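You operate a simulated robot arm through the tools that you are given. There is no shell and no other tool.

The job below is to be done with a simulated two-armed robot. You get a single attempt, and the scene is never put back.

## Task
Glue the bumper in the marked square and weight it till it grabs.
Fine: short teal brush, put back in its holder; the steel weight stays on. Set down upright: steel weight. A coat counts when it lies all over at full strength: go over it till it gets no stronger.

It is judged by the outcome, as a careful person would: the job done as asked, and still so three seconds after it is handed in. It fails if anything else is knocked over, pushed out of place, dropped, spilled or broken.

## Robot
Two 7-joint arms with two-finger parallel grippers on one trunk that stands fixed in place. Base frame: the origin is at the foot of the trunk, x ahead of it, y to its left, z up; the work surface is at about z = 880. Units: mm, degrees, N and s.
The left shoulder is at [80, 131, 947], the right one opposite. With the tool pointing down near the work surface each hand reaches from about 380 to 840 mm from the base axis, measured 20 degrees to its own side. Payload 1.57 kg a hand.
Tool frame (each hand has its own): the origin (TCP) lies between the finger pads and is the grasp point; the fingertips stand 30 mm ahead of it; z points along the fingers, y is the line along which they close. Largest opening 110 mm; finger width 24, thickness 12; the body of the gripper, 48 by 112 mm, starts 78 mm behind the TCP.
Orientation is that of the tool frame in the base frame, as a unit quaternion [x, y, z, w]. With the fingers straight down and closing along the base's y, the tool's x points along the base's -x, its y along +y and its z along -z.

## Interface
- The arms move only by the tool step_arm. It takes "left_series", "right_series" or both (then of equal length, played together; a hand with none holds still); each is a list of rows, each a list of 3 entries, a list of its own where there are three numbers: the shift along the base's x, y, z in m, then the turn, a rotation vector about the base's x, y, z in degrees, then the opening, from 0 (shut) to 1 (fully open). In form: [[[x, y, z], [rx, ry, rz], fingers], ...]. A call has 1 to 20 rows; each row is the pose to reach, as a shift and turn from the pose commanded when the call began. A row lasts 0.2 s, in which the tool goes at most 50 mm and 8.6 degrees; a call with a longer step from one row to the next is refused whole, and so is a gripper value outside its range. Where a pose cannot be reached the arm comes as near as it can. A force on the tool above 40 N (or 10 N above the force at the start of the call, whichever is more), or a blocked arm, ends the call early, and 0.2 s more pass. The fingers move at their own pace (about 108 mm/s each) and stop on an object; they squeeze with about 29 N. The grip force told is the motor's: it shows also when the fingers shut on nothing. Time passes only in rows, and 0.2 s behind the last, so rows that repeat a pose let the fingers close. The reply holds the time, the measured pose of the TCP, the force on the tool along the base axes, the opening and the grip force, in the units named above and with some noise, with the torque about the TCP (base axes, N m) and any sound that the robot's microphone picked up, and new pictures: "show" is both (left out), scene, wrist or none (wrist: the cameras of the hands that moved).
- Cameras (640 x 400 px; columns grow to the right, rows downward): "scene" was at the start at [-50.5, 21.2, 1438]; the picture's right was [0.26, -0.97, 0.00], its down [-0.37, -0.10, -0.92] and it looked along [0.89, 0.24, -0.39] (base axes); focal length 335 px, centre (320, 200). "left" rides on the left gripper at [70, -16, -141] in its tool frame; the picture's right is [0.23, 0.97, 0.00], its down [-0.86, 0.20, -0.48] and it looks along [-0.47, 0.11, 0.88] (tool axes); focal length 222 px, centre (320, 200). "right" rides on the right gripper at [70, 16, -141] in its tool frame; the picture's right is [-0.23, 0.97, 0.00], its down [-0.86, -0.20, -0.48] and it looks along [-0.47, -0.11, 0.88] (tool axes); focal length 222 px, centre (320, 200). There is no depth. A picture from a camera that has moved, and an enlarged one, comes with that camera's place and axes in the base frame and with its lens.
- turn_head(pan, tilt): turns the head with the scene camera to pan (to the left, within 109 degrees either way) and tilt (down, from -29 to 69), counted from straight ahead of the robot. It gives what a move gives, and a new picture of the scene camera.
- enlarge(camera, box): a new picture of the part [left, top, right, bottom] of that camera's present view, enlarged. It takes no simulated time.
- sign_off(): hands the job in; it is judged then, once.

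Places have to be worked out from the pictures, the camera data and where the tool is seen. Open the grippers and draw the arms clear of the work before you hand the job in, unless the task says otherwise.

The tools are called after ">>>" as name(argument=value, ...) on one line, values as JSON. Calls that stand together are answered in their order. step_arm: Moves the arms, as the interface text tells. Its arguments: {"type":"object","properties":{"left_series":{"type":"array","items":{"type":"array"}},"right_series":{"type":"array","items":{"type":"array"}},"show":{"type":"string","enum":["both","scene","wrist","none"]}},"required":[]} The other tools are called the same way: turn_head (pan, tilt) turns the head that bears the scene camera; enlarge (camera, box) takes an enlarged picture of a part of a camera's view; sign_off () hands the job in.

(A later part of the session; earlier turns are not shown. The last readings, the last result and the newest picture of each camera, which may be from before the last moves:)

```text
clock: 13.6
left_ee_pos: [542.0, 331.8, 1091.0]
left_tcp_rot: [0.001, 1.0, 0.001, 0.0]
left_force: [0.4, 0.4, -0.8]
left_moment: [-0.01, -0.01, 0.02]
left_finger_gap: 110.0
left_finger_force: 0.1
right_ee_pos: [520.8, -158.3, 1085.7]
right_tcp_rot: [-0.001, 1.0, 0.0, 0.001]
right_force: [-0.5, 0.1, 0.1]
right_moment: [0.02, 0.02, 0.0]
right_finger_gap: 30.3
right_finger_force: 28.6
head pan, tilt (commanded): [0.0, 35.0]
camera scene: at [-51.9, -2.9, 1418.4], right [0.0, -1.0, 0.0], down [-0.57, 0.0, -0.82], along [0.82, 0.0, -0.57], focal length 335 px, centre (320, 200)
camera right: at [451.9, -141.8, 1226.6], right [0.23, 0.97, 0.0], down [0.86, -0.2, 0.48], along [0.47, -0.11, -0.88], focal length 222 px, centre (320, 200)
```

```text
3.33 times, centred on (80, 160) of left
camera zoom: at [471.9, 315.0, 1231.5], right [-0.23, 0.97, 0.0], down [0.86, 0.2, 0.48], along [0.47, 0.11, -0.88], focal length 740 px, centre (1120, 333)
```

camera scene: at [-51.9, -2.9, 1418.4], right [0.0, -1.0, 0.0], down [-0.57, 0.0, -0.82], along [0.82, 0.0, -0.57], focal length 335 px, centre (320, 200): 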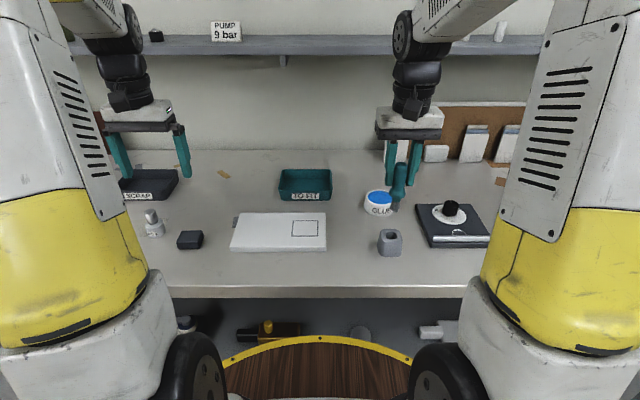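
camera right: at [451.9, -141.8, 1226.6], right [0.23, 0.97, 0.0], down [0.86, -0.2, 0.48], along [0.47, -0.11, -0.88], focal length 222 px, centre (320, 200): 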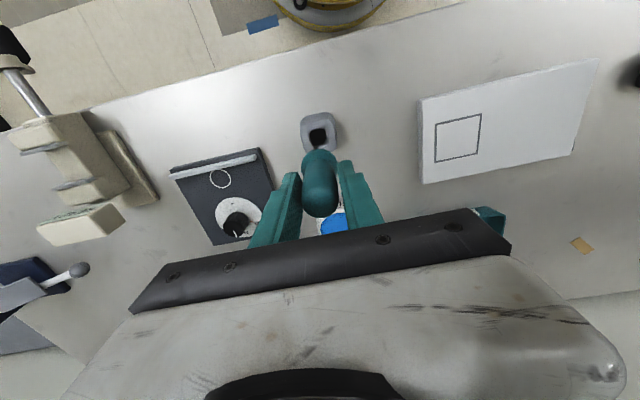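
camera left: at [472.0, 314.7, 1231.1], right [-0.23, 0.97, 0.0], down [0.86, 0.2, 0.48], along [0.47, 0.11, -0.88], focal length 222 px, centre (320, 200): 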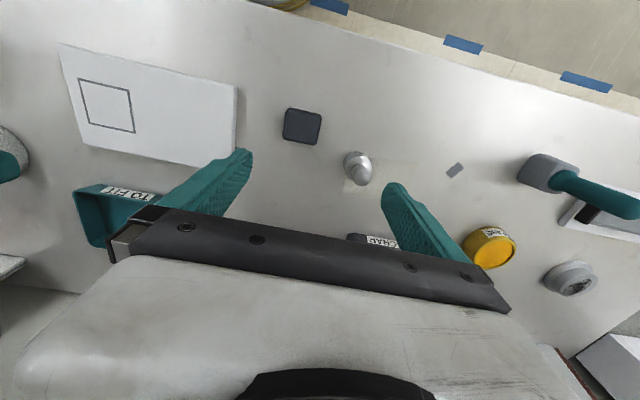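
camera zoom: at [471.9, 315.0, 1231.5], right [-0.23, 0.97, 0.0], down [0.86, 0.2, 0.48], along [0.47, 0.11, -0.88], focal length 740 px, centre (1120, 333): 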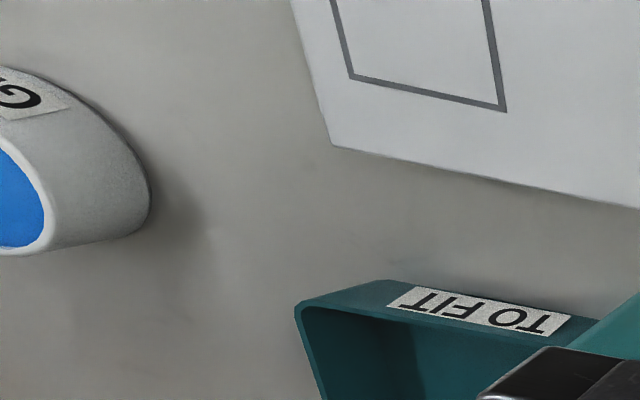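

The bristle tip is roughly 95–99 mm below the TCP. I'll carry the brush over the glue pot at about [679,-158], staying high.

>>> step_arm(right_series=[[[0.03, 0, 0], [0, 0, 0], 0], [[0.065, 0, 0], [0, 0, 0], 0], [[0.1, 0, 0], [0, 0, 0], 0], [[0.135, 0, 0], [0, 0, 0], 0], [[0.1585, 0.001, 0], [0, 0, 0], 0], [[0.1585, 0.001, 0], [0, 0, 0], 0]], show="both")

>>> enlarge(camera="scene", box=[340, 120, 460, 220])

>>> enlarge(camera="right", box=[220, 100, 420, 240])

```text
clock: 15.0
left_ee_pos: [541.2, 332.1, 1090.3]
left_tcp_rot: [0.0, 1.0, 0.0, 0.0]
left_force: [0.2, -0.1, -0.7]
left_moment: [0.03, 0.0, 0.0]
left_finger_gap: 110.0
left_finger_force: 0.1
right_ee_pos: [680.2, -158.4, 1084.1]
right_tcp_rot: [-0.001, 1.0, -0.002, 0.0]
right_force: [0.3, 0.1, -0.2]
right_moment: [0.04, 0.02, 0.03]
right_finger_gap: 30.6
right_finger_force: 28.7
head pan, tilt (commanded): [0.0, 35.0]
camera scene: at [-51.8, -2.9, 1418.4], right [0.0, -1.0, 0.0], down [-0.57, 0.0, -0.82], along [0.82, 0.0, -0.57], focal length 335 px, centre (320, 200)
camera right: at [610.7, -142.0, 1225.8], right [0.23, 0.97, 0.0], down [0.86, -0.2, 0.48], along [0.47, -0.11, -0.88], focal length 222 px, centre (320, 200)
```

scene: 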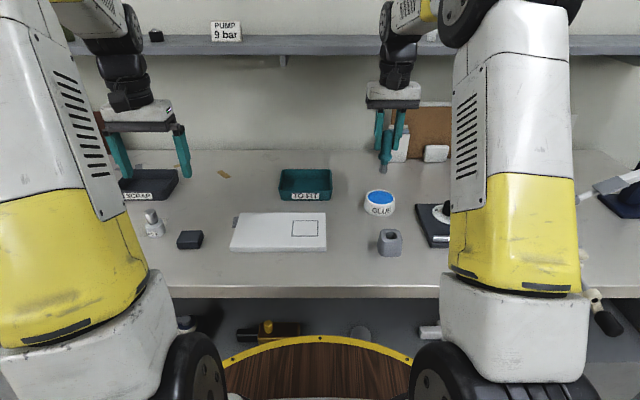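
right: 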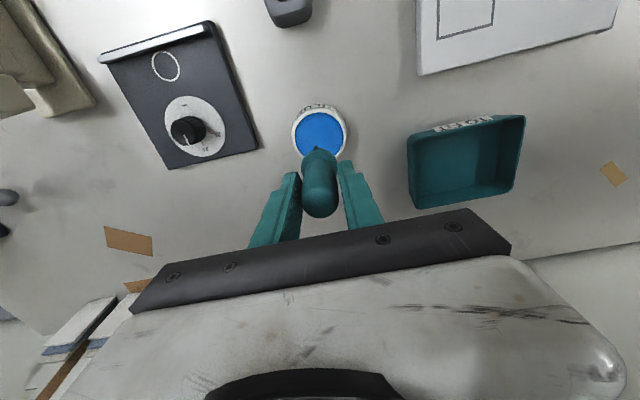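

```text
4.00 times, centred on (400, 170) of scene
camera zoom: at [-51.8, -2.9, 1418.4], right [0.0, -1.0, 0.0], down [-0.57, 0.0, -0.82], along [0.82, 0.0, -0.57], focal length 1341 px, centre (0, 320)
```

zoom: 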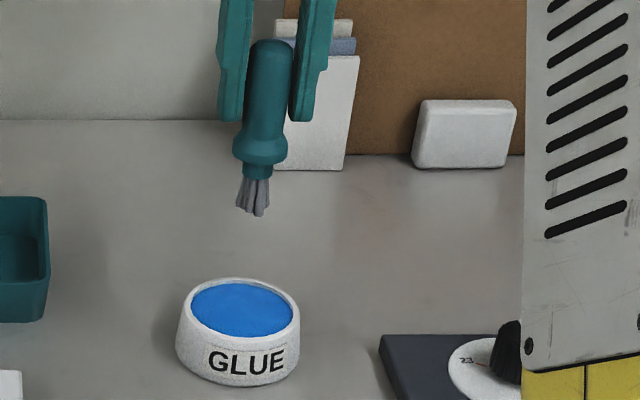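

```text
2.86 times, centred on (320, 170) of right
camera zoom: at [610.7, -142.0, 1225.8], right [0.23, 0.97, 0.0], down [0.86, -0.2, 0.48], along [0.47, -0.11, -0.88], focal length 635 px, centre (320, 286)
```

zoom: 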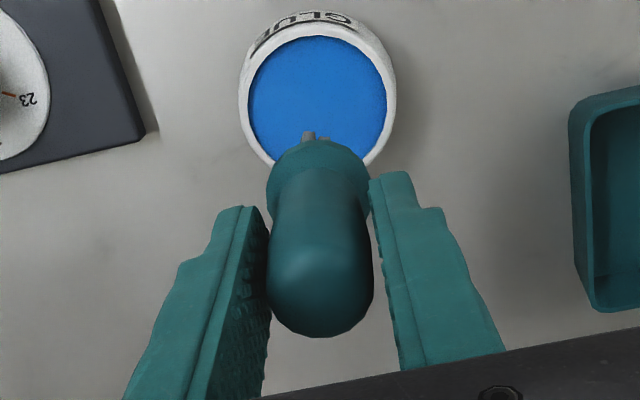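

The brush is centred over the pot. I'll lower it so the bristles dip about 8 mm into the glue, stir a little, then check.

>>> step_arm(right_series=[[[-0.002, 0, -0.025], [0, 0, 0], 0], [[-0.002, 0, -0.05], [0, 0, 0], 0], [[-0.002, 0, -0.065], [0, 0, 0], 0], [[-0.002, 0, -0.075], [0, 0, 0], 0], [[-0.002, 0, -0.08], [0, 0, 0], 0], [[-0.002, 0, -0.08], [0, 0, 0], 0]], show="both")

>>> enlarge(camera="scene", box=[340, 130, 440, 230])

```text
clock: 16.4
left_ee_pos: [541.0, 331.9, 1090.9]
left_tcp_rot: [0.0, 1.0, 0.001, 0.0]
left_force: [-0.1, 0.2, 0.1]
left_moment: [-0.02, 0.04, -0.01]
left_finger_gap: 110.2
left_finger_force: 0.1
right_ee_pos: [676.6, -157.6, 1005.9]
right_tcp_rot: [0.0, 1.0, 0.0, 0.002]
right_force: [-4.4, -0.3, 24.4]
right_moment: [-0.04, 0.42, 0.02]
right_finger_gap: 30.2
right_finger_force: 28.5
head pan, tilt (commanded): [0.0, 35.0]
camera scene: at [-52.9, -2.7, 1418.4], right [0.0, -1.0, 0.0], down [-0.57, 0.0, -0.82], along [0.82, 0.0, -0.57], focal length 335 px, centre (320, 200)
camera right: at [607.0, -141.5, 1147.3], right [0.23, 0.97, 0.0], down [0.85, -0.2, 0.48], along [0.47, -0.11, -0.88], focal length 222 px, centre (320, 200)
```

scene: 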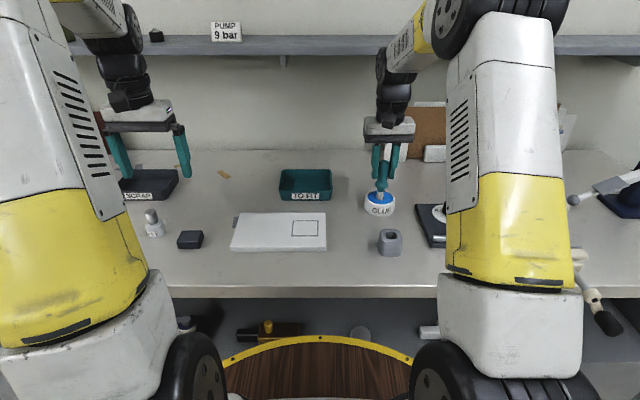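
right: 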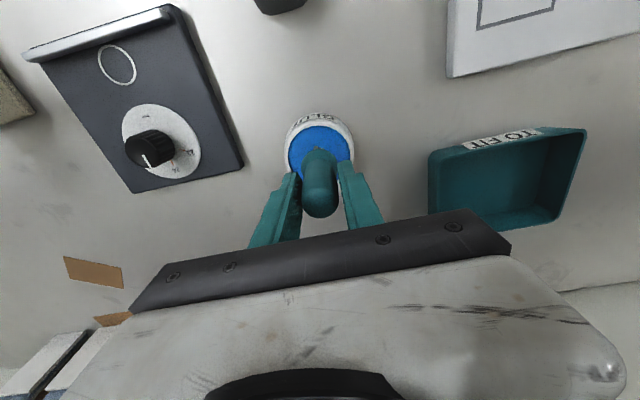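

```text
4.00 times, centred on (390, 180) of scene
camera zoom: at [-52.9, -2.7, 1418.4], right [0.0, -1.0, 0.0], down [-0.57, 0.0, -0.82], along [0.82, 0.0, -0.57], focal length 1341 px, centre (40, 280)
```

zoom: 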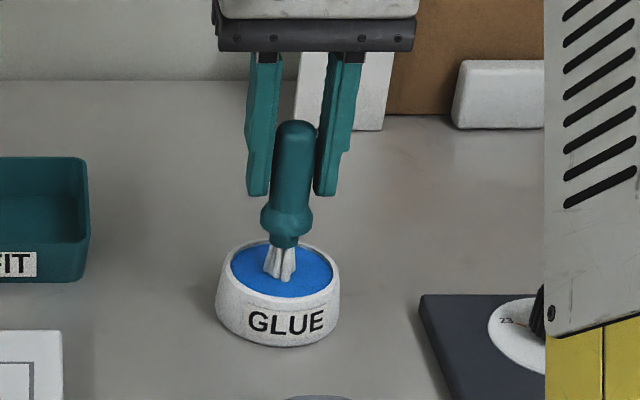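

The bristles touched the glue surface with 24 N and turned pale, so they're loaded. I'll lift off gently and view the bristles.

>>> step_arm(right_series=[[[0, 0, 0.003], [0, 0, 0], 0], [[0, 0, 0.003], [0, 0, 0], 0], [[0, 0, 0.02], [0, 0, 0], 0], [[0, 0, 0.05], [0, 0, 0], 0], [[0, 0, 0.08], [0, 0, 0], 0], [[0, 0, 0.08], [0, 0, 0], 0]], show="scene")

>>> enlarge(camera="scene", box=[340, 130, 440, 230])

```text
clock: 17.8
left_ee_pos: [541.5, 330.8, 1091.0]
left_tcp_rot: [0.001, 1.0, 0.0, 0.0]
left_force: [-0.4, -0.2, 0.8]
left_moment: [-0.01, 0.0, 0.04]
left_finger_gap: 110.0
left_finger_force: 0.1
right_ee_pos: [676.1, -158.6, 1084.7]
right_tcp_rot: [-0.001, 1.0, 0.0, 0.0]
right_force: [-0.1, -0.4, 0.1]
right_moment: [0.0, 0.02, 0.01]
right_finger_gap: 30.3
right_finger_force: 29.8
head pan, tilt (commanded): [0.0, 35.0]
camera scene: at [-51.8, -2.9, 1418.4], right [0.0, -1.0, 0.0], down [-0.57, 0.0, -0.82], along [0.82, 0.0, -0.57], focal length 335 px, centre (320, 200)
```

scene: 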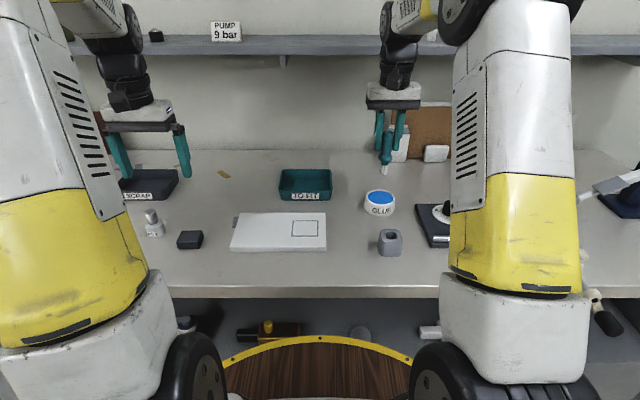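

```text
4.00 times, centred on (390, 180) of scene
camera zoom: at [-51.8, -2.9, 1418.4], right [0.0, -1.0, 0.0], down [-0.57, 0.0, -0.82], along [0.82, 0.0, -0.57], focal length 1341 px, centre (40, 280)
```

zoom: 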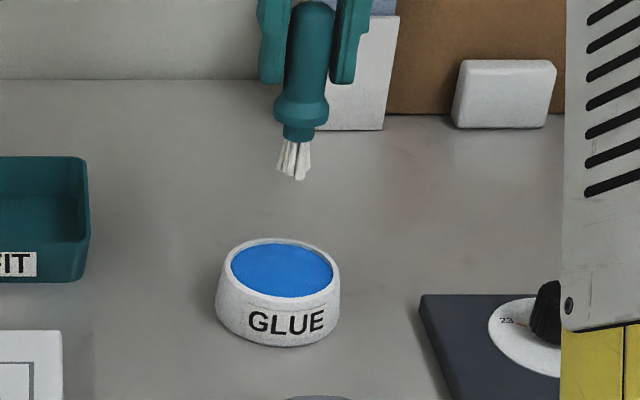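

Bristles are now white with glue. I'll bring the brush above the square while the left hand lowers over the bumper at about [537,303].

>>> step_arm(left_series=[[[-0.0006, -0.005, -0.015], [0, 0, 0], 1], [[-0.0012, -0.01, -0.03], [0, 0, 0], 1], [[-0.0018, -0.015, -0.045], [0, 0, 0], 1], [[-0.0024, -0.02, -0.06], [0, 0, 0], 1], [[-0.003, -0.025, -0.075], [0, 0, 0], 1], [[-0.0034, -0.028, -0.0907], [0, 0, 0], 1], [[-0.0034, -0.028, -0.0907], [0, 0, 0], 1]], right_series=[[[-0.0174, 0.0324, 0], [0, 0, 0], 0], [[-0.0348, 0.0648, 0], [0, 0, 0], 0], [[-0.0522, 0.0972, 0], [0, 0, 0], 0], [[-0.0697, 0.1297, 0], [0, 0, 0], 0], [[-0.0871, 0.1621, -0.015], [0, 0, 0], 0], [[-0.1045, 0.1945, -0.044], [0, 0, 0], 0], [[-0.1045, 0.1945, -0.044], [0, 0, 0], 0]], show="both")

>>> enlarge(camera="scene", box=[220, 130, 360, 260])

>>> enlarge(camera="right", box=[200, 60, 440, 220])

>>> enlarge(camera="left", box=[200, 60, 440, 220])

```text
clock: 19.4
left_ee_pos: [537.9, 303.6, 999.6]
left_tcp_rot: [0.0, 1.0, 0.0, 0.0]
left_force: [0.0, -0.2, -0.3]
left_moment: [0.01, 0.02, 0.0]
left_finger_gap: 109.9
left_finger_force: 0.1
right_ee_pos: [570.7, 38.7, 1039.7]
right_tcp_rot: [0.0, 1.0, 0.0, 0.0]
right_force: [0.1, -0.3, -0.7]
right_moment: [-0.01, 0.01, -0.03]
right_finger_gap: 30.4
right_finger_force: 29.1
head pan, tilt (commanded): [0.0, 35.0]
camera scene: at [-51.8, -2.8, 1418.4], right [0.0, -1.0, 0.0], down [-0.57, 0.0, -0.82], along [0.82, 0.0, -0.57], focal length 335 px, centre (320, 200)
camera right: at [502.9, 54.7, 1182.6], right [0.23, 0.97, 0.0], down [0.85, -0.2, 0.48], along [0.47, -0.11, -0.88], focal length 222 px, centre (320, 200)
camera left: at [468.0, 287.5, 1140.0], right [-0.23, 0.97, 0.0], down [0.86, 0.2, 0.48], along [0.47, 0.11, -0.88], focal length 222 px, centre (320, 200)
```

scene: 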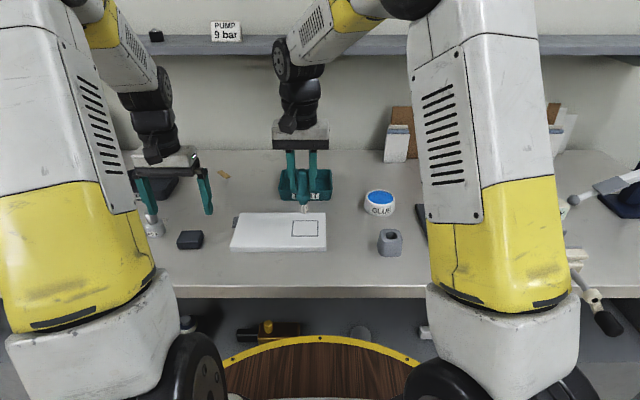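
right: 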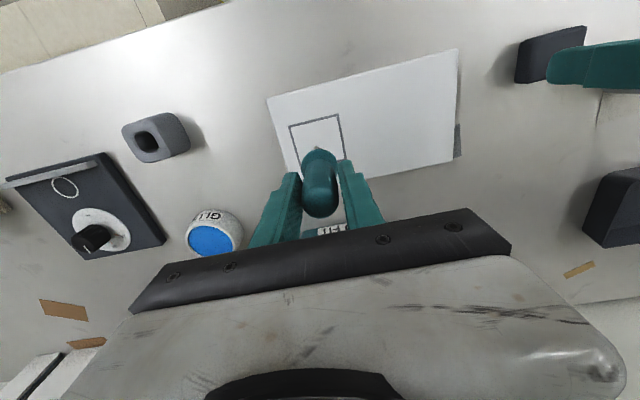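
left: 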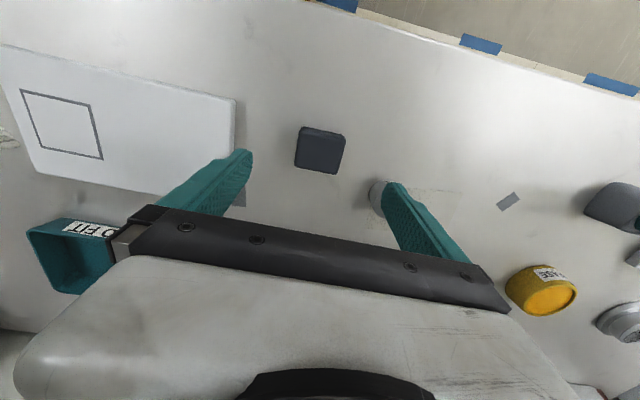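

```text
3.08 times, centred on (290, 195) of scene
camera zoom: at [-51.8, -2.8, 1418.4], right [0.0, -1.0, 0.0], down [-0.57, 0.0, -0.82], along [0.82, 0.0, -0.57], focal length 1032 px, centre (412, 215)
```

zoom: 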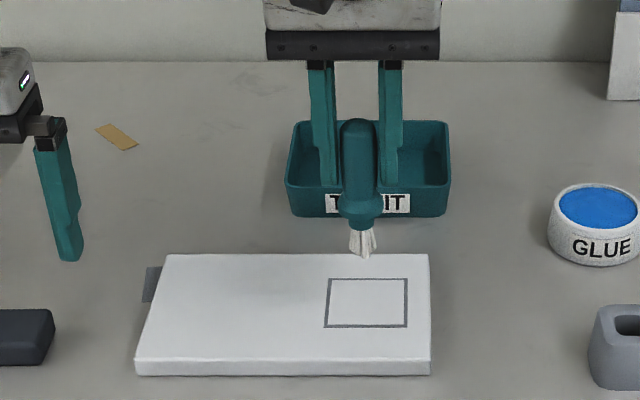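

```text
2.50 times, centred on (320, 140) of right
camera zoom: at [502.9, 54.7, 1182.6], right [0.23, 0.97, 0.0], down [0.85, -0.2, 0.48], along [0.47, -0.11, -0.88], focal length 555 px, centre (320, 350)
```

zoom: 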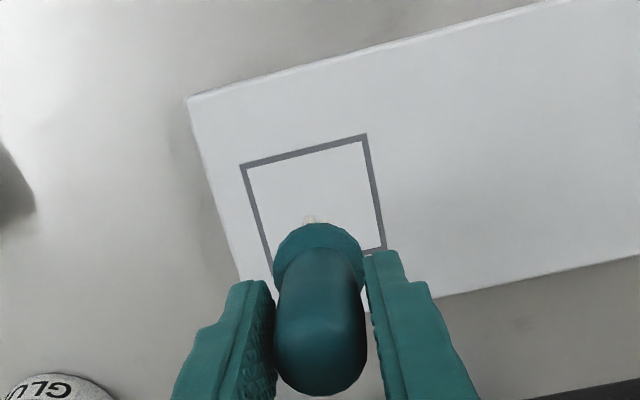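

```text
2.50 times, centred on (320, 140) of left
camera zoom: at [468.0, 287.5, 1140.0], right [-0.23, 0.97, 0.0], down [0.86, 0.2, 0.48], along [0.47, 0.11, -0.88], focal length 555 px, centre (320, 350)
```

zoom: 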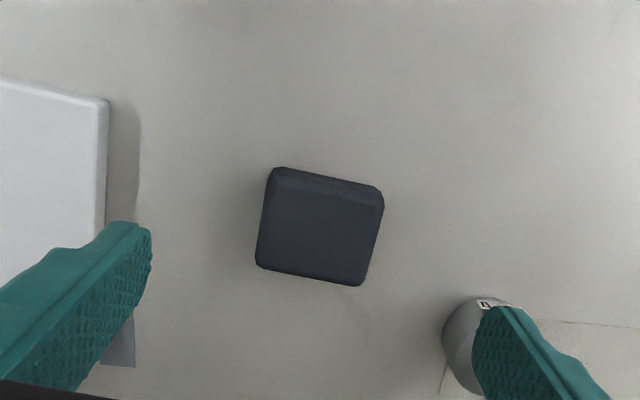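

Brush is over the square and the left hand is centred over the bumper. I'll narrow the left fingers to clear the weight and lower them around the bumper, while the brush descends gently toward the board.

>>> step_arm(left_series=[[[-0.0015, -0.0005, 0], [0, 0, 0], 0.65], [[-0.0015, -0.0005, 0], [0, 0, 0], 0.65], [[-0.0015, -0.0005, -0.025], [0, 0, 0], 0.65], [[-0.0015, -0.0005, -0.05], [0, 0, 0], 0.65], [[-0.0015, -0.0005, -0.07], [0, 0, 0], 0.65], [[-0.0015, -0.0005, -0.07], [0, 0, 0], 0.65]], right_series=[[[0, -0.001, -0.015], [0, 0, 0], 0], [[0, -0.001, -0.03], [0, 0, 0], 0], [[0, -0.001, -0.038], [0, 0, 0], 0], [[0, -0.001, -0.041], [0, 0, 0], 0], [[0, -0.001, -0.043], [0, 0, 0], 0], [[0, -0.001, -0.043], [0, 0, 0], 0]], show="both")

>>> enlarge(camera="scene", box=[260, 170, 360, 250])

>>> enlarge(camera="left", box=[200, 60, 440, 220])

```text
clock: 20.8
left_ee_pos: [535.5, 305.4, 930.6]
left_tcp_rot: [0.0, 1.0, 0.0, -0.001]
left_force: [0.3, 0.3, 0.1]
left_moment: [-0.02, 0.01, -0.01]
left_finger_gap: 71.6
left_finger_force: 0.0
right_ee_pos: [571.9, 35.7, 997.3]
right_tcp_rot: [0.0, 1.0, 0.0, 0.0]
right_force: [-0.3, -0.7, -0.1]
right_moment: [0.01, 0.0, -0.02]
right_finger_gap: 30.5
right_finger_force: 28.7
head pan, tilt (commanded): [0.0, 35.0]
camera scene: at [-51.8, -2.8, 1418.4], right [0.0, -1.0, 0.0], down [-0.57, 0.0, -0.82], along [0.82, 0.0, -0.57], focal length 335 px, centre (320, 200)
camera right: at [503.0, 52.8, 1138.3], right [0.23, 0.97, 0.0], down [0.86, -0.2, 0.48], along [0.47, -0.11, -0.88], focal length 222 px, centre (320, 200)
camera left: at [466.3, 288.7, 1070.7], right [-0.23, 0.97, 0.0], down [0.86, 0.2, 0.48], along [0.47, 0.11, -0.88], focal length 222 px, centre (320, 200)
```

scene: 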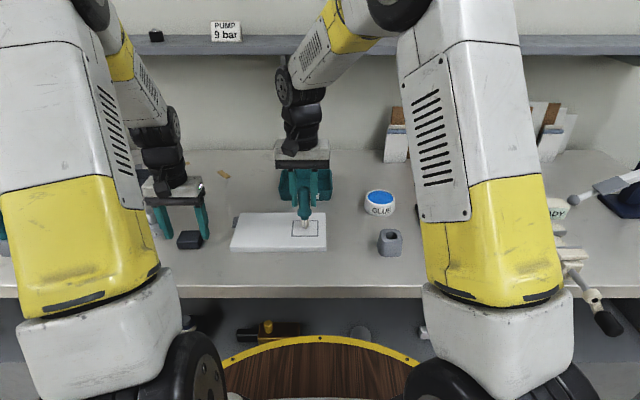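
right: 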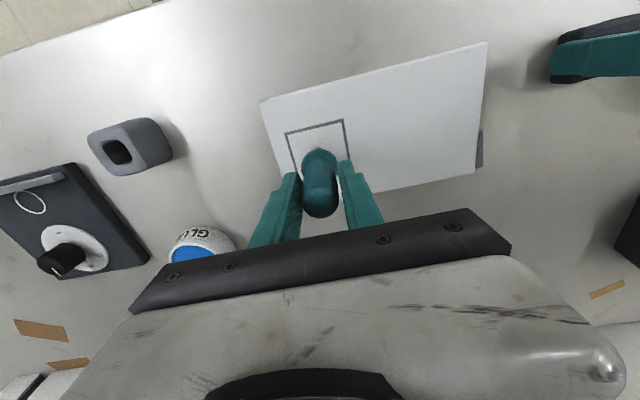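
left: 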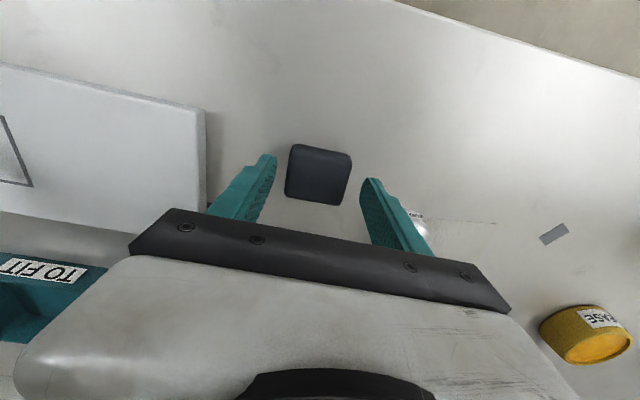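

```text
5.00 times, centred on (310, 210) of scene
camera zoom: at [-51.8, -2.8, 1418.4], right [0.0, -1.0, 0.0], down [-0.57, 0.0, -0.82], along [0.82, 0.0, -0.57], focal length 1676 px, centre (370, 150)
```

zoom: 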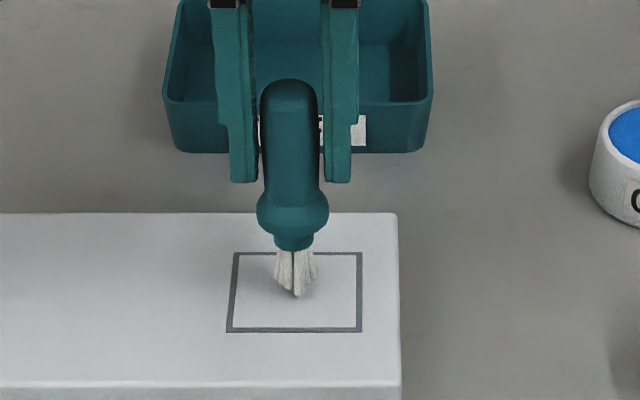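

```text
2.50 times, centred on (320, 140) of left
camera zoom: at [466.3, 288.7, 1070.7], right [-0.23, 0.97, 0.0], down [0.86, 0.2, 0.48], along [0.47, 0.11, -0.88], focal length 555 px, centre (320, 350)
```

zoom: 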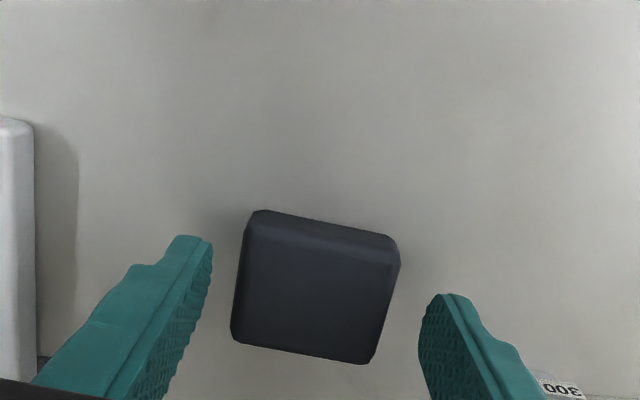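

No contact yet for the brush at z=997. I'll nudge the left hand (-3,-1.5 mm), lower and close on the bumper, while the brush goes down 3 mm more.

>>> step_arm(left_series=[[[-0.003, -0.0015, 0], [0, 0, 0], 0.65], [[-0.003, -0.0015, -0.007], [0, 0, 0], 0.65], [[-0.003, -0.0015, -0.013], [0, 0, 0], 0.65], [[-0.003, -0.0015, -0.013], [0, 0, 0], 0.5], [[-0.003, -0.0015, -0.013], [0, 0, 0], 0.2], [[-0.003, -0.0015, -0.013], [0, 0, 0], 0.0], [[-0.003, -0.0015, -0.013], [0, 0, 0], 0.0]], right_series=[[[0, 0, -0.001], [0, 0, 0], 0], [[0, 0, -0.002], [0, 0, 0], 0], [[0, 0, -0.003], [0, 0, 0], 0], [[0, 0, -0.003], [0, 0, 0], 0], [[0, 0, -0.003], [0, 0, 0], 0], [[0, 0, -0.003], [0, 0, 0], 0], [[0, 0, -0.003], [0, 0, 0], 0]], show="both")

>>> enlarge(camera="scene", box=[260, 170, 360, 250])

>>> enlarge(camera="left", box=[200, 60, 440, 220])

```text
clock: 22.4
left_ee_pos: [531.2, 302.0, 917.5]
left_tcp_rot: [0.0, 1.0, -0.001, 0.0]
left_force: [0.4, 1.1, 1.4]
left_moment: [0.02, -0.02, 0.04]
left_finger_gap: 51.1
left_finger_force: 28.9
right_ee_pos: [572.0, 34.7, 993.8]
right_tcp_rot: [0.0, 1.0, -0.001, 0.0]
right_force: [-0.2, 0.1, -0.4]
right_moment: [0.01, -0.01, -0.01]
right_finger_gap: 30.2
right_finger_force: 28.7
head pan, tilt (commanded): [0.0, 35.0]
camera scene: at [-51.8, -2.8, 1418.4], right [0.0, -1.0, 0.0], down [-0.57, 0.0, -0.82], along [0.82, 0.0, -0.57], focal length 335 px, centre (320, 200)
camera right: at [502.7, 52.9, 1135.6], right [0.23, 0.97, 0.0], down [0.86, -0.2, 0.48], along [0.47, -0.11, -0.88], focal length 222 px, centre (320, 200)
camera left: at [462.5, 285.2, 1058.1], right [-0.23, 0.97, 0.0], down [0.85, 0.2, 0.48], along [0.47, 0.11, -0.88], focal length 222 px, centre (320, 200)
```

scene: 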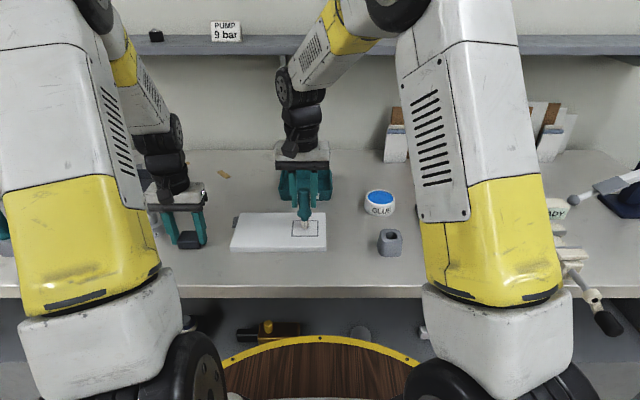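
right: 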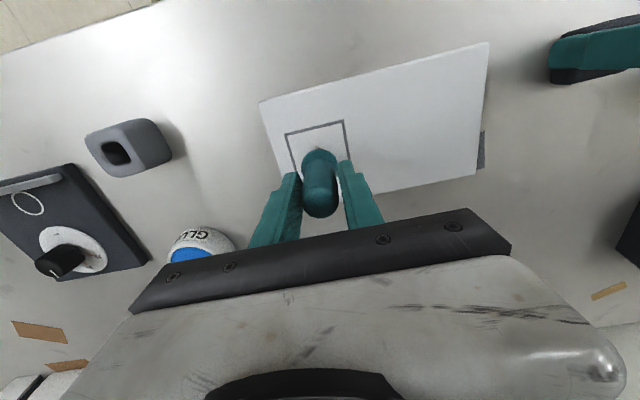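
left: 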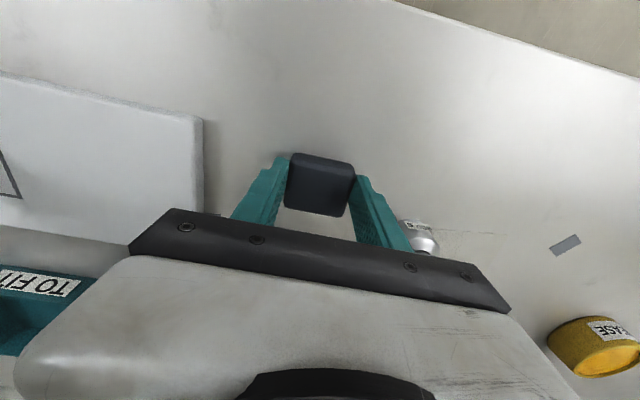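

```text
5.00 times, centred on (310, 210) of scene
camera zoom: at [-51.8, -2.8, 1418.4], right [0.0, -1.0, 0.0], down [-0.57, 0.0, -0.82], along [0.82, 0.0, -0.57], focal length 1676 px, centre (370, 150)
```

zoom: 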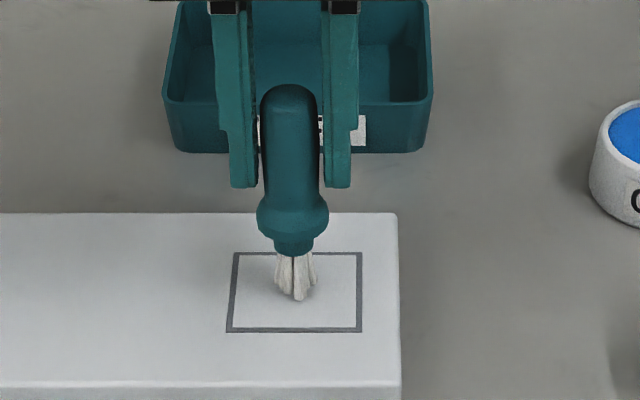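

```text
2.50 times, centred on (320, 140) of left
camera zoom: at [462.5, 285.2, 1058.1], right [-0.23, 0.97, 0.0], down [0.85, 0.2, 0.48], along [0.47, 0.11, -0.88], focal length 555 px, centre (320, 350)
```

zoom: 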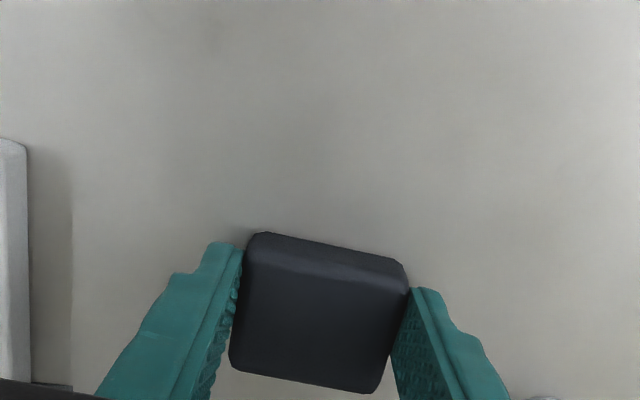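

Bumper is gripped (51 mm). The brush still shows no contact at 994, so I'll lower it another 3 mm.

>>> step_arm(right_series=[[[0, 0, -0.001], [0, 0, 0], 0], [[0, 0, -0.002], [0, 0, 0], 0], [[0, 0, -0.003], [0, 0, 0], 0], [[0, 0, -0.003], [0, 0, 0], 0]], show="none")

>>> enlarge(camera="scene", box=[280, 200, 340, 250])

```text
clock: 23.4
left_ee_pos: [532.1, 301.5, 916.6]
left_tcp_rot: [0.0, 1.0, -0.001, 0.0]
left_force: [0.5, 1.4, 3.5]
left_moment: [0.03, -0.07, 0.08]
left_finger_gap: 50.7
left_finger_force: 28.8
right_ee_pos: [572.5, 34.7, 991.8]
right_tcp_rot: [0.0, 1.0, 0.0, 0.0]
right_force: [0.0, -0.3, -0.8]
right_moment: [0.02, 0.02, -0.01]
right_finger_gap: 30.2
right_finger_force: 28.9
head pan, tilt (commanded): [0.0, 35.0]
```

```text
8.00 times, centred on (310, 225) of scene
camera zoom: at [-51.9, -2.8, 1418.4], right [0.0, -1.0, 0.0], down [-0.57, 0.0, -0.82], along [0.82, 0.0, -0.57], focal length 2682 px, centre (400, 0)
```

zoom: 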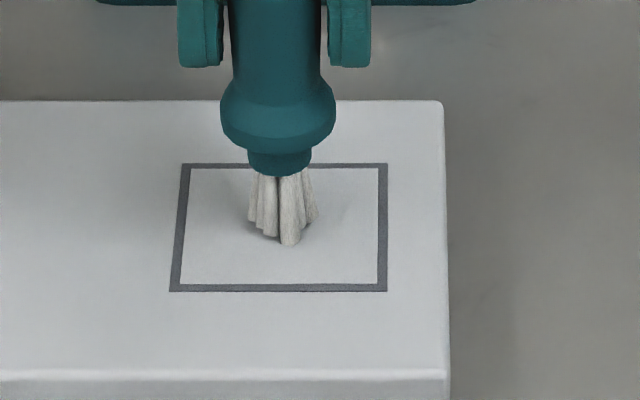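

The tip is nearly on the board but no force yet; I'll go down 2.5 mm more.

>>> step_arm(right_series=[[[0, 0, -0.001], [0, 0, 0], 0], [[0, 0, -0.002], [0, 0, 0], 0], [[0, 0, -0.0025], [0, 0, 0], 0], [[0, 0, -0.0025], [0, 0, 0], 0]], show="none")

>>> enlarge(camera="scene", box=[280, 200, 340, 250])

```text
clock: 24.4
left_ee_pos: [532.3, 302.3, 917.7]
left_tcp_rot: [0.0, 1.0, 0.0, 0.0]
left_force: [-0.5, 0.7, -0.7]
left_moment: [-0.02, -0.03, 0.01]
left_finger_gap: 51.1
left_finger_force: 29.1
right_ee_pos: [571.4, 36.3, 990.5]
right_tcp_rot: [-0.001, 1.0, 0.001, 0.003]
right_force: [-2.4, -0.9, 26.2]
right_moment: [-0.02, 0.22, -0.03]
right_finger_gap: 30.6
right_finger_force: 29.0
head pan, tilt (commanded): [0.0, 35.0]
```

```text
8.00 times, centred on (310, 225) of scene
camera zoom: at [-52.7, -2.9, 1418.4], right [0.0, -1.0, 0.0], down [-0.57, 0.0, -0.82], along [0.82, 0.0, -0.57], focal length 2682 px, centre (400, 0)
```

zoom: 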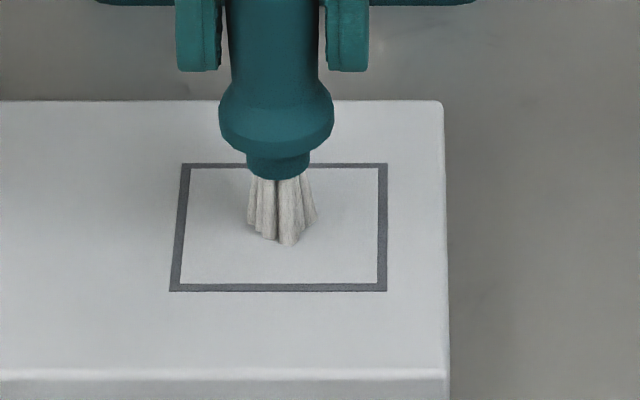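

Contact at commanded z≈990.5; the brush tip sits about at the square's centre. I'll ease pressure and start raster strokes over the square.

>>> step_arm(right_series=[[[0, 0, 0.0012], [0, 0, 0], 0], [[-0.009, -0.01, 0.0012], [0, 0, 0], 0], [[-0.018, -0.02, 0.0012], [0, 0, 0], 0], [[-0.018, -0.01, 0.0012], [0, 0, 0], 0], [[-0.018, 0.0, 0.0012], [0, 0, 0], 0], [[-0.018, 0.01, 0.0012], [0, 0, 0], 0], [[-0.018, 0.02, 0.0012], [0, 0, 0], 0], [[-0.009, 0.02, 0.0012], [0, 0, 0], 0], [[-0.009, 0.01, 0.0012], [0, 0, 0], 0], [[-0.009, 0.0, 0.0012], [0, 0, 0], 0], [[-0.009, -0.01, 0.0012], [0, 0, 0], 0], [[-0.009, -0.02, 0.0012], [0, 0, 0], 0], [[0.0, -0.02, 0.0012], [0, 0, 0], 0], [[0.0, -0.01, 0.0012], [0, 0, 0], 0], [[0.0, 0.0, 0.0012], [0, 0, 0], 0], [[0.0, 0.01, 0.0012], [0, 0, 0], 0], [[0.0, 0.02, 0.0012], [0, 0, 0], 0]], show="scene")

>>> enlarge(camera="scene", box=[280, 200, 340, 250])

```text
clock: 28.0
left_ee_pos: [532.0, 300.9, 918.0]
left_tcp_rot: [-0.001, 1.0, -0.001, 0.0]
left_force: [-0.5, 0.3, -0.2]
left_moment: [0.01, 0.01, 0.01]
left_finger_gap: 50.9
left_finger_force: 28.9
right_ee_pos: [572.9, 56.4, 990.3]
right_tcp_rot: [0.0, 1.0, 0.0, 0.0]
right_force: [-0.7, -1.9, 5.8]
right_moment: [-0.09, 0.01, 0.01]
right_finger_gap: 30.2
right_finger_force: 28.3
head pan, tilt (commanded): [0.0, 35.0]
camera scene: at [-52.0, -3.0, 1418.4], right [0.0, -1.0, 0.0], down [-0.57, 0.0, -0.82], along [0.82, 0.0, -0.57], focal length 335 px, centre (320, 200)
```

scene: 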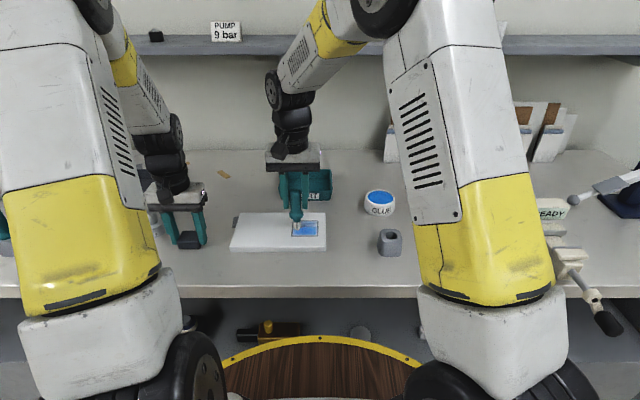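

```text
8.00 times, centred on (310, 225) of scene
camera zoom: at [-52.0, -3.0, 1418.4], right [0.0, -1.0, 0.0], down [-0.57, 0.0, -0.82], along [0.82, 0.0, -0.57], focal length 2682 px, centre (400, 0)
```

zoom: 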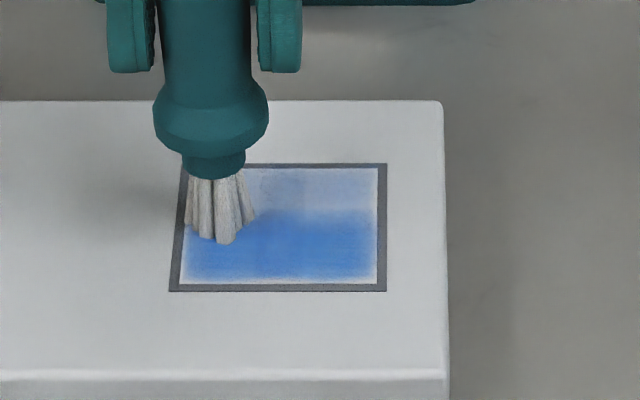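

The glue shows as blue that builds with passes. I'll continue strokes toward the back of the square and along its edges.

>>> step_arm(right_series=[[[0.009, 0.0, 0], [0, 0, 0], 0], [[0.009, -0.01, 0], [0, 0, 0], 0], [[0.009, -0.02, 0], [0, 0, 0], 0], [[0.009, -0.03, 0], [0, 0, 0], 0], [[0.009, -0.042, 0], [0, 0, 0], 0], [[0.018, -0.042, 0], [0, 0, 0], 0], [[0.018, -0.03, 0], [0, 0, 0], 0], [[0.018, -0.02, 0], [0, 0, 0], 0], [[0.018, -0.01, 0], [0, 0, 0], 0], [[0.018, 0.001, 0], [0, 0, 0], 0], [[0.009, 0.001, 0], [0, 0, 0], 0], [[0.0, 0.001, 0], [0, 0, 0], 0], [[-0.01, 0.001, 0], [0, 0, 0], 0], [[-0.021, 0.001, 0], [0, 0, 0], 0], [[-0.021, -0.01, 0], [0, 0, 0], 0], [[-0.021, -0.02, 0], [0, 0, 0], 0], [[-0.021, -0.03, 0], [0, 0, 0], 0], [[-0.021, -0.042, 0], [0, 0, 0], 0], [[-0.01, -0.042, 0], [0, 0, 0], 0], [[0.0, -0.042, 0], [0, 0, 0], 0]], show="scene")

>>> enlarge(camera="scene", box=[280, 200, 340, 250])

```text
clock: 32.2
left_ee_pos: [531.7, 302.1, 918.0]
left_tcp_rot: [0.0, 1.0, -0.001, 0.0]
left_force: [-1.4, -1.0, 2.4]
left_moment: [-0.03, 0.03, 0.01]
left_finger_gap: 51.1
left_finger_force: 29.3
right_ee_pos: [572.5, 14.3, 990.4]
right_tcp_rot: [0.0, 1.0, -0.001, 0.0]
right_force: [0.6, 0.6, 0.3]
right_moment: [-0.01, 0.02, 0.01]
right_finger_gap: 30.4
right_finger_force: 28.9
head pan, tilt (commanded): [0.0, 35.0]
camera scene: at [-52.0, -2.9, 1418.4], right [0.0, -1.0, 0.0], down [-0.57, 0.0, -0.82], along [0.82, 0.0, -0.57], focal length 335 px, centre (320, 200)
```

scene: 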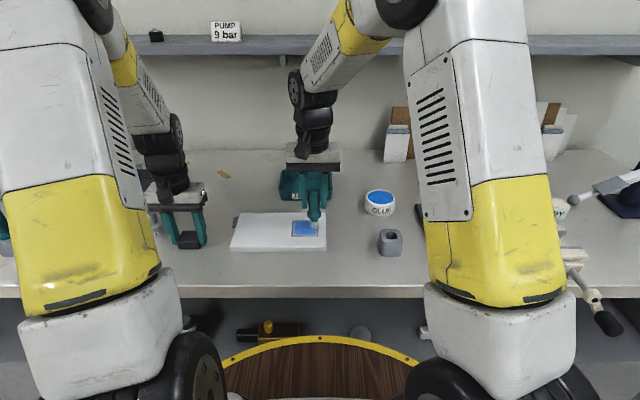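

```text
8.00 times, centred on (310, 225) of scene
camera zoom: at [-52.0, -2.9, 1418.4], right [0.0, -1.0, 0.0], down [-0.57, 0.0, -0.82], along [0.82, 0.0, -0.57], focal length 2682 px, centre (400, 0)
```

zoom: 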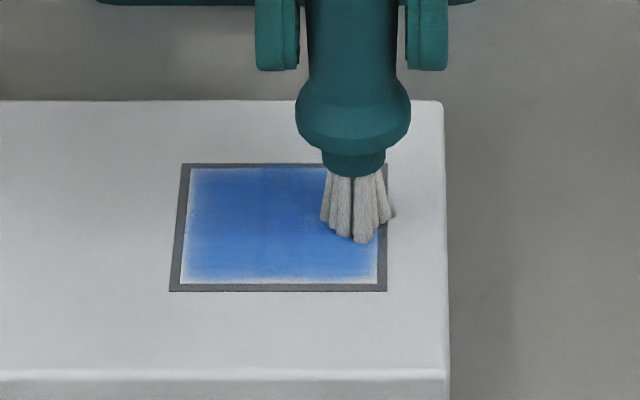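

Coverage is good, edges still thin. I'll make a second cross-wise pass with slightly more pressure.

>>> step_arm(right_series=[[[0.01, -0.001, -0.0003], [0, 0, 0], 0], [[0.021, -0.001, -0.0003], [0, 0, 0], 0], [[0.021, 0.008, -0.0003], [0, 0, 0], 0], [[0.01, 0.008, -0.0003], [0, 0, 0], 0], [[0.0, 0.008, -0.0003], [0, 0, 0], 0], [[-0.01, 0.008, -0.0003], [0, 0, 0], 0], [[-0.023, 0.008, -0.0003], [0, 0, 0], 0], [[-0.023, 0.017, -0.0003], [0, 0, 0], 0], [[-0.01, 0.017, -0.0003], [0, 0, 0], 0], [[0.0, 0.017, -0.0003], [0, 0, 0], 0], [[0.01, 0.017, -0.0003], [0, 0, 0], 0], [[0.021, 0.017, -0.0003], [0, 0, 0], 0], [[0.021, 0.026, -0.0003], [0, 0, 0], 0], [[0.01, 0.026, -0.0003], [0, 0, 0], 0], [[0.0, 0.026, -0.0003], [0, 0, 0], 0], [[-0.01, 0.026, -0.0003], [0, 0, 0], 0], [[-0.023, 0.026, -0.0003], [0, 0, 0], 0], [[-0.023, 0.035, -0.0003], [0, 0, 0], 0], [[-0.01, 0.035, -0.0003], [0, 0, 0], 0], [[0.0, 0.035, -0.0003], [0, 0, 0], 0]], show="scene")

>>> enlarge(camera="scene", box=[280, 200, 340, 250])

```text
clock: 36.4
left_ee_pos: [531.5, 301.6, 917.6]
left_tcp_rot: [0.0, 1.0, 0.0, 0.0]
left_force: [-0.1, -0.5, 0.3]
left_moment: [0.01, 0.02, 0.02]
left_finger_gap: 50.9
left_finger_force: 29.5
right_ee_pos: [571.8, 48.7, 988.9]
right_tcp_rot: [0.0, 1.0, -0.001, 0.0]
right_force: [-2.6, 0.4, 6.3]
right_moment: [0.01, 0.21, 0.0]
right_finger_gap: 30.4
right_finger_force: 29.0
head pan, tilt (commanded): [0.0, 35.0]
camera scene: at [-52.1, -2.8, 1418.4], right [0.0, -1.0, 0.0], down [-0.57, 0.0, -0.82], along [0.82, 0.0, -0.57], focal length 335 px, centre (320, 200)
```

scene: 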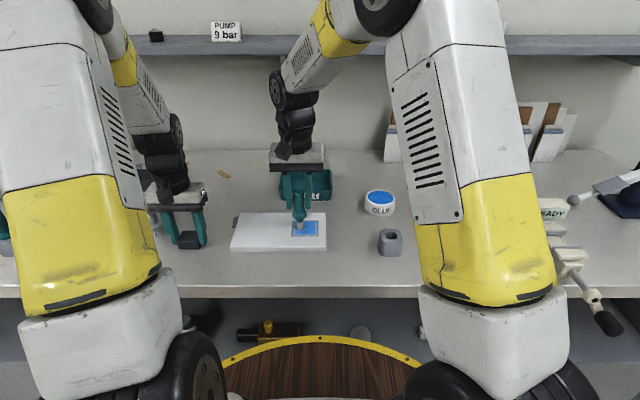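

```text
8.00 times, centred on (310, 225) of scene
camera zoom: at [-52.1, -2.8, 1418.4], right [0.0, -1.0, 0.0], down [-0.57, 0.0, -0.82], along [0.82, 0.0, -0.57], focal length 2682 px, centre (400, 0)
```

zoom: 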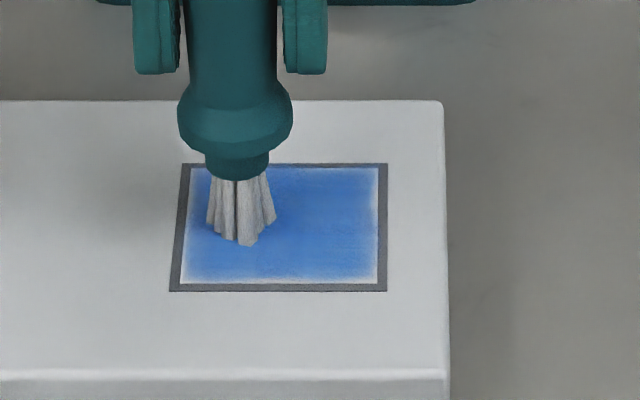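

Nearly even; the rim still looks pale. I'll finish the left strokes, run round the perimeter, then lift to see the whole coat.

>>> step_arm(right_series=[[[0.01, 0.0, 0], [0, 0, 0], 0], [[0.021, 0.0, 0], [0, 0, 0], 0], [[0.023, 0.011, 0], [0, 0, 0], 0], [[0.01, 0.011, 0], [0, 0, 0], 0], [[0.0, 0.011, 0], [0, 0, 0], 0], [[-0.01, 0.011, 0], [0, 0, 0], 0], [[-0.024, 0.011, 0], [0, 0, 0], 0], [[-0.025, -0.001, 0], [0, 0, 0], 0], [[-0.025, -0.013, 0], [0, 0, 0], 0], [[-0.025, -0.025, 0], [0, 0, 0], 0], [[-0.025, -0.038, 0], [0, 0, 0], 0], [[-0.012, -0.038, 0], [0, 0, 0], 0], [[0.0, -0.038, 0], [0, 0, 0], 0], [[0.012, -0.038, 0], [0, 0, 0], 0], [[0.023, -0.038, 0], [0, 0, 0], 0], [[0.023, -0.025, 0], [0, 0, 0], 0], [[0.023, -0.013, 0], [0, 0, 0], 0], [[0.023, -0.001, 0], [0, 0, 0], 0], [[0.023, 0.011, 0], [0, 0, 0], 0], [[0.023, 0.011, 0.03], [0, 0, 0], 0]], show="scene")

>>> enlarge(camera="scene", box=[280, 200, 340, 250])

```text
clock: 40.6
left_ee_pos: [532.6, 301.7, 916.8]
left_tcp_rot: [0.0, 1.0, 0.0, 0.0]
left_force: [0.4, 0.1, 0.4]
left_moment: [0.01, -0.01, 0.01]
left_finger_gap: 51.0
left_finger_force: 29.2
right_ee_pos: [595.2, 60.7, 1019.0]
right_tcp_rot: [-0.001, 1.0, 0.001, -0.001]
right_force: [0.1, 0.2, -0.5]
right_moment: [0.02, 0.02, 0.0]
right_finger_gap: 30.5
right_finger_force: 29.9
head pan, tilt (commanded): [0.0, 35.0]
camera scene: at [-51.8, -2.8, 1418.4], right [0.0, -1.0, 0.0], down [-0.57, 0.0, -0.82], along [0.82, 0.0, -0.57], focal length 335 px, centre (320, 200)
```

scene: 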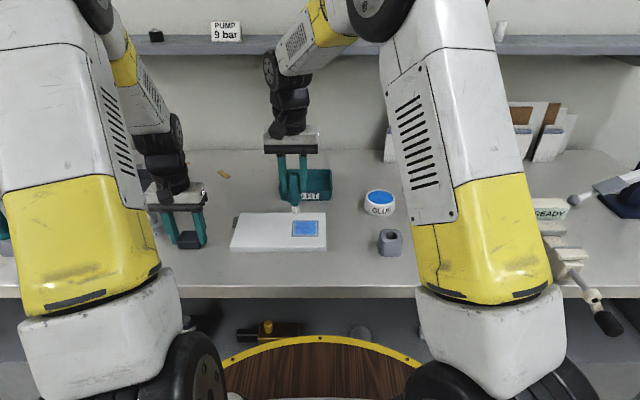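

```text
8.00 times, centred on (310, 225) of scene
camera zoom: at [-51.8, -2.8, 1418.4], right [0.0, -1.0, 0.0], down [-0.57, 0.0, -0.82], along [0.82, 0.0, -0.57], focal length 2682 px, centre (400, 0)
```

zoom: 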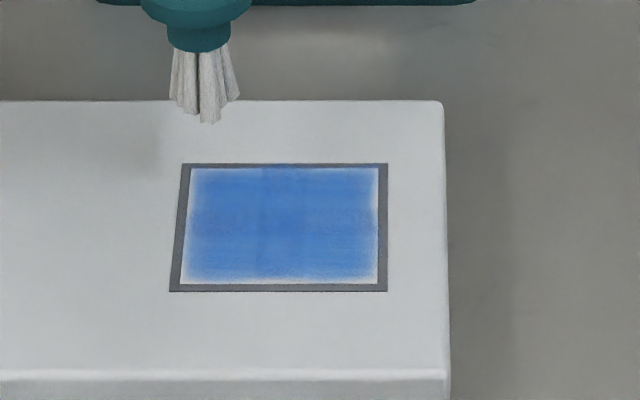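

The square is covered with a slightly lighter outer zone. I'll make another full pass to see whether it still gets stronger.

>>> step_arm(right_series=[[[0, 0, -0.027], [0, 0, 0], 0], [[0, 0, -0.0302], [0, 0, 0], 0], [[0, -0.012, -0.0302], [0, 0, 0], 0], [[0, -0.024, -0.0302], [0, 0, 0], 0], [[0, -0.036, -0.0302], [0, 0, 0], 0], [[0, -0.048, -0.0302], [0, 0, 0], 0], [[-0.009, -0.048, -0.0302], [0, 0, 0], 0], [[-0.009, -0.036, -0.0302], [0, 0, 0], 0], [[-0.009, -0.024, -0.0302], [0, 0, 0], 0], [[-0.009, -0.012, -0.0302], [0, 0, 0], 0], [[-0.009, 0, -0.0302], [0, 0, 0], 0], [[-0.018, 0, -0.0302], [0, 0, 0], 0], [[-0.018, -0.012, -0.0302], [0, 0, 0], 0], [[-0.018, -0.024, -0.0302], [0, 0, 0], 0], [[-0.018, -0.036, -0.0302], [0, 0, 0], 0], [[-0.018, -0.048, -0.0302], [0, 0, 0], 0], [[-0.027, -0.048, -0.0302], [0, 0, 0], 0], [[-0.027, -0.036, -0.0302], [0, 0, 0], 0], [[-0.027, -0.024, -0.0302], [0, 0, 0], 0], [[-0.027, -0.012, -0.0302], [0, 0, 0], 0]], show="none")

```text
clock: 44.8
left_ee_pos: [531.8, 302.2, 917.7]
left_tcp_rot: [0.0, 1.0, 0.0, 0.0]
left_force: [0.3, -0.1, -0.5]
left_moment: [-0.01, 0.0, 0.02]
left_finger_gap: 51.2
left_finger_force: 28.8
right_ee_pos: [566.5, 46.6, 988.8]
right_tcp_rot: [0.0, 1.0, 0.0, -0.001]
right_force: [0.2, -3.0, 9.7]
right_moment: [-0.2, 0.0, 0.01]
right_finger_gap: 30.3
right_finger_force: 29.1
head pan, tilt (commanded): [0.0, 35.0]
```

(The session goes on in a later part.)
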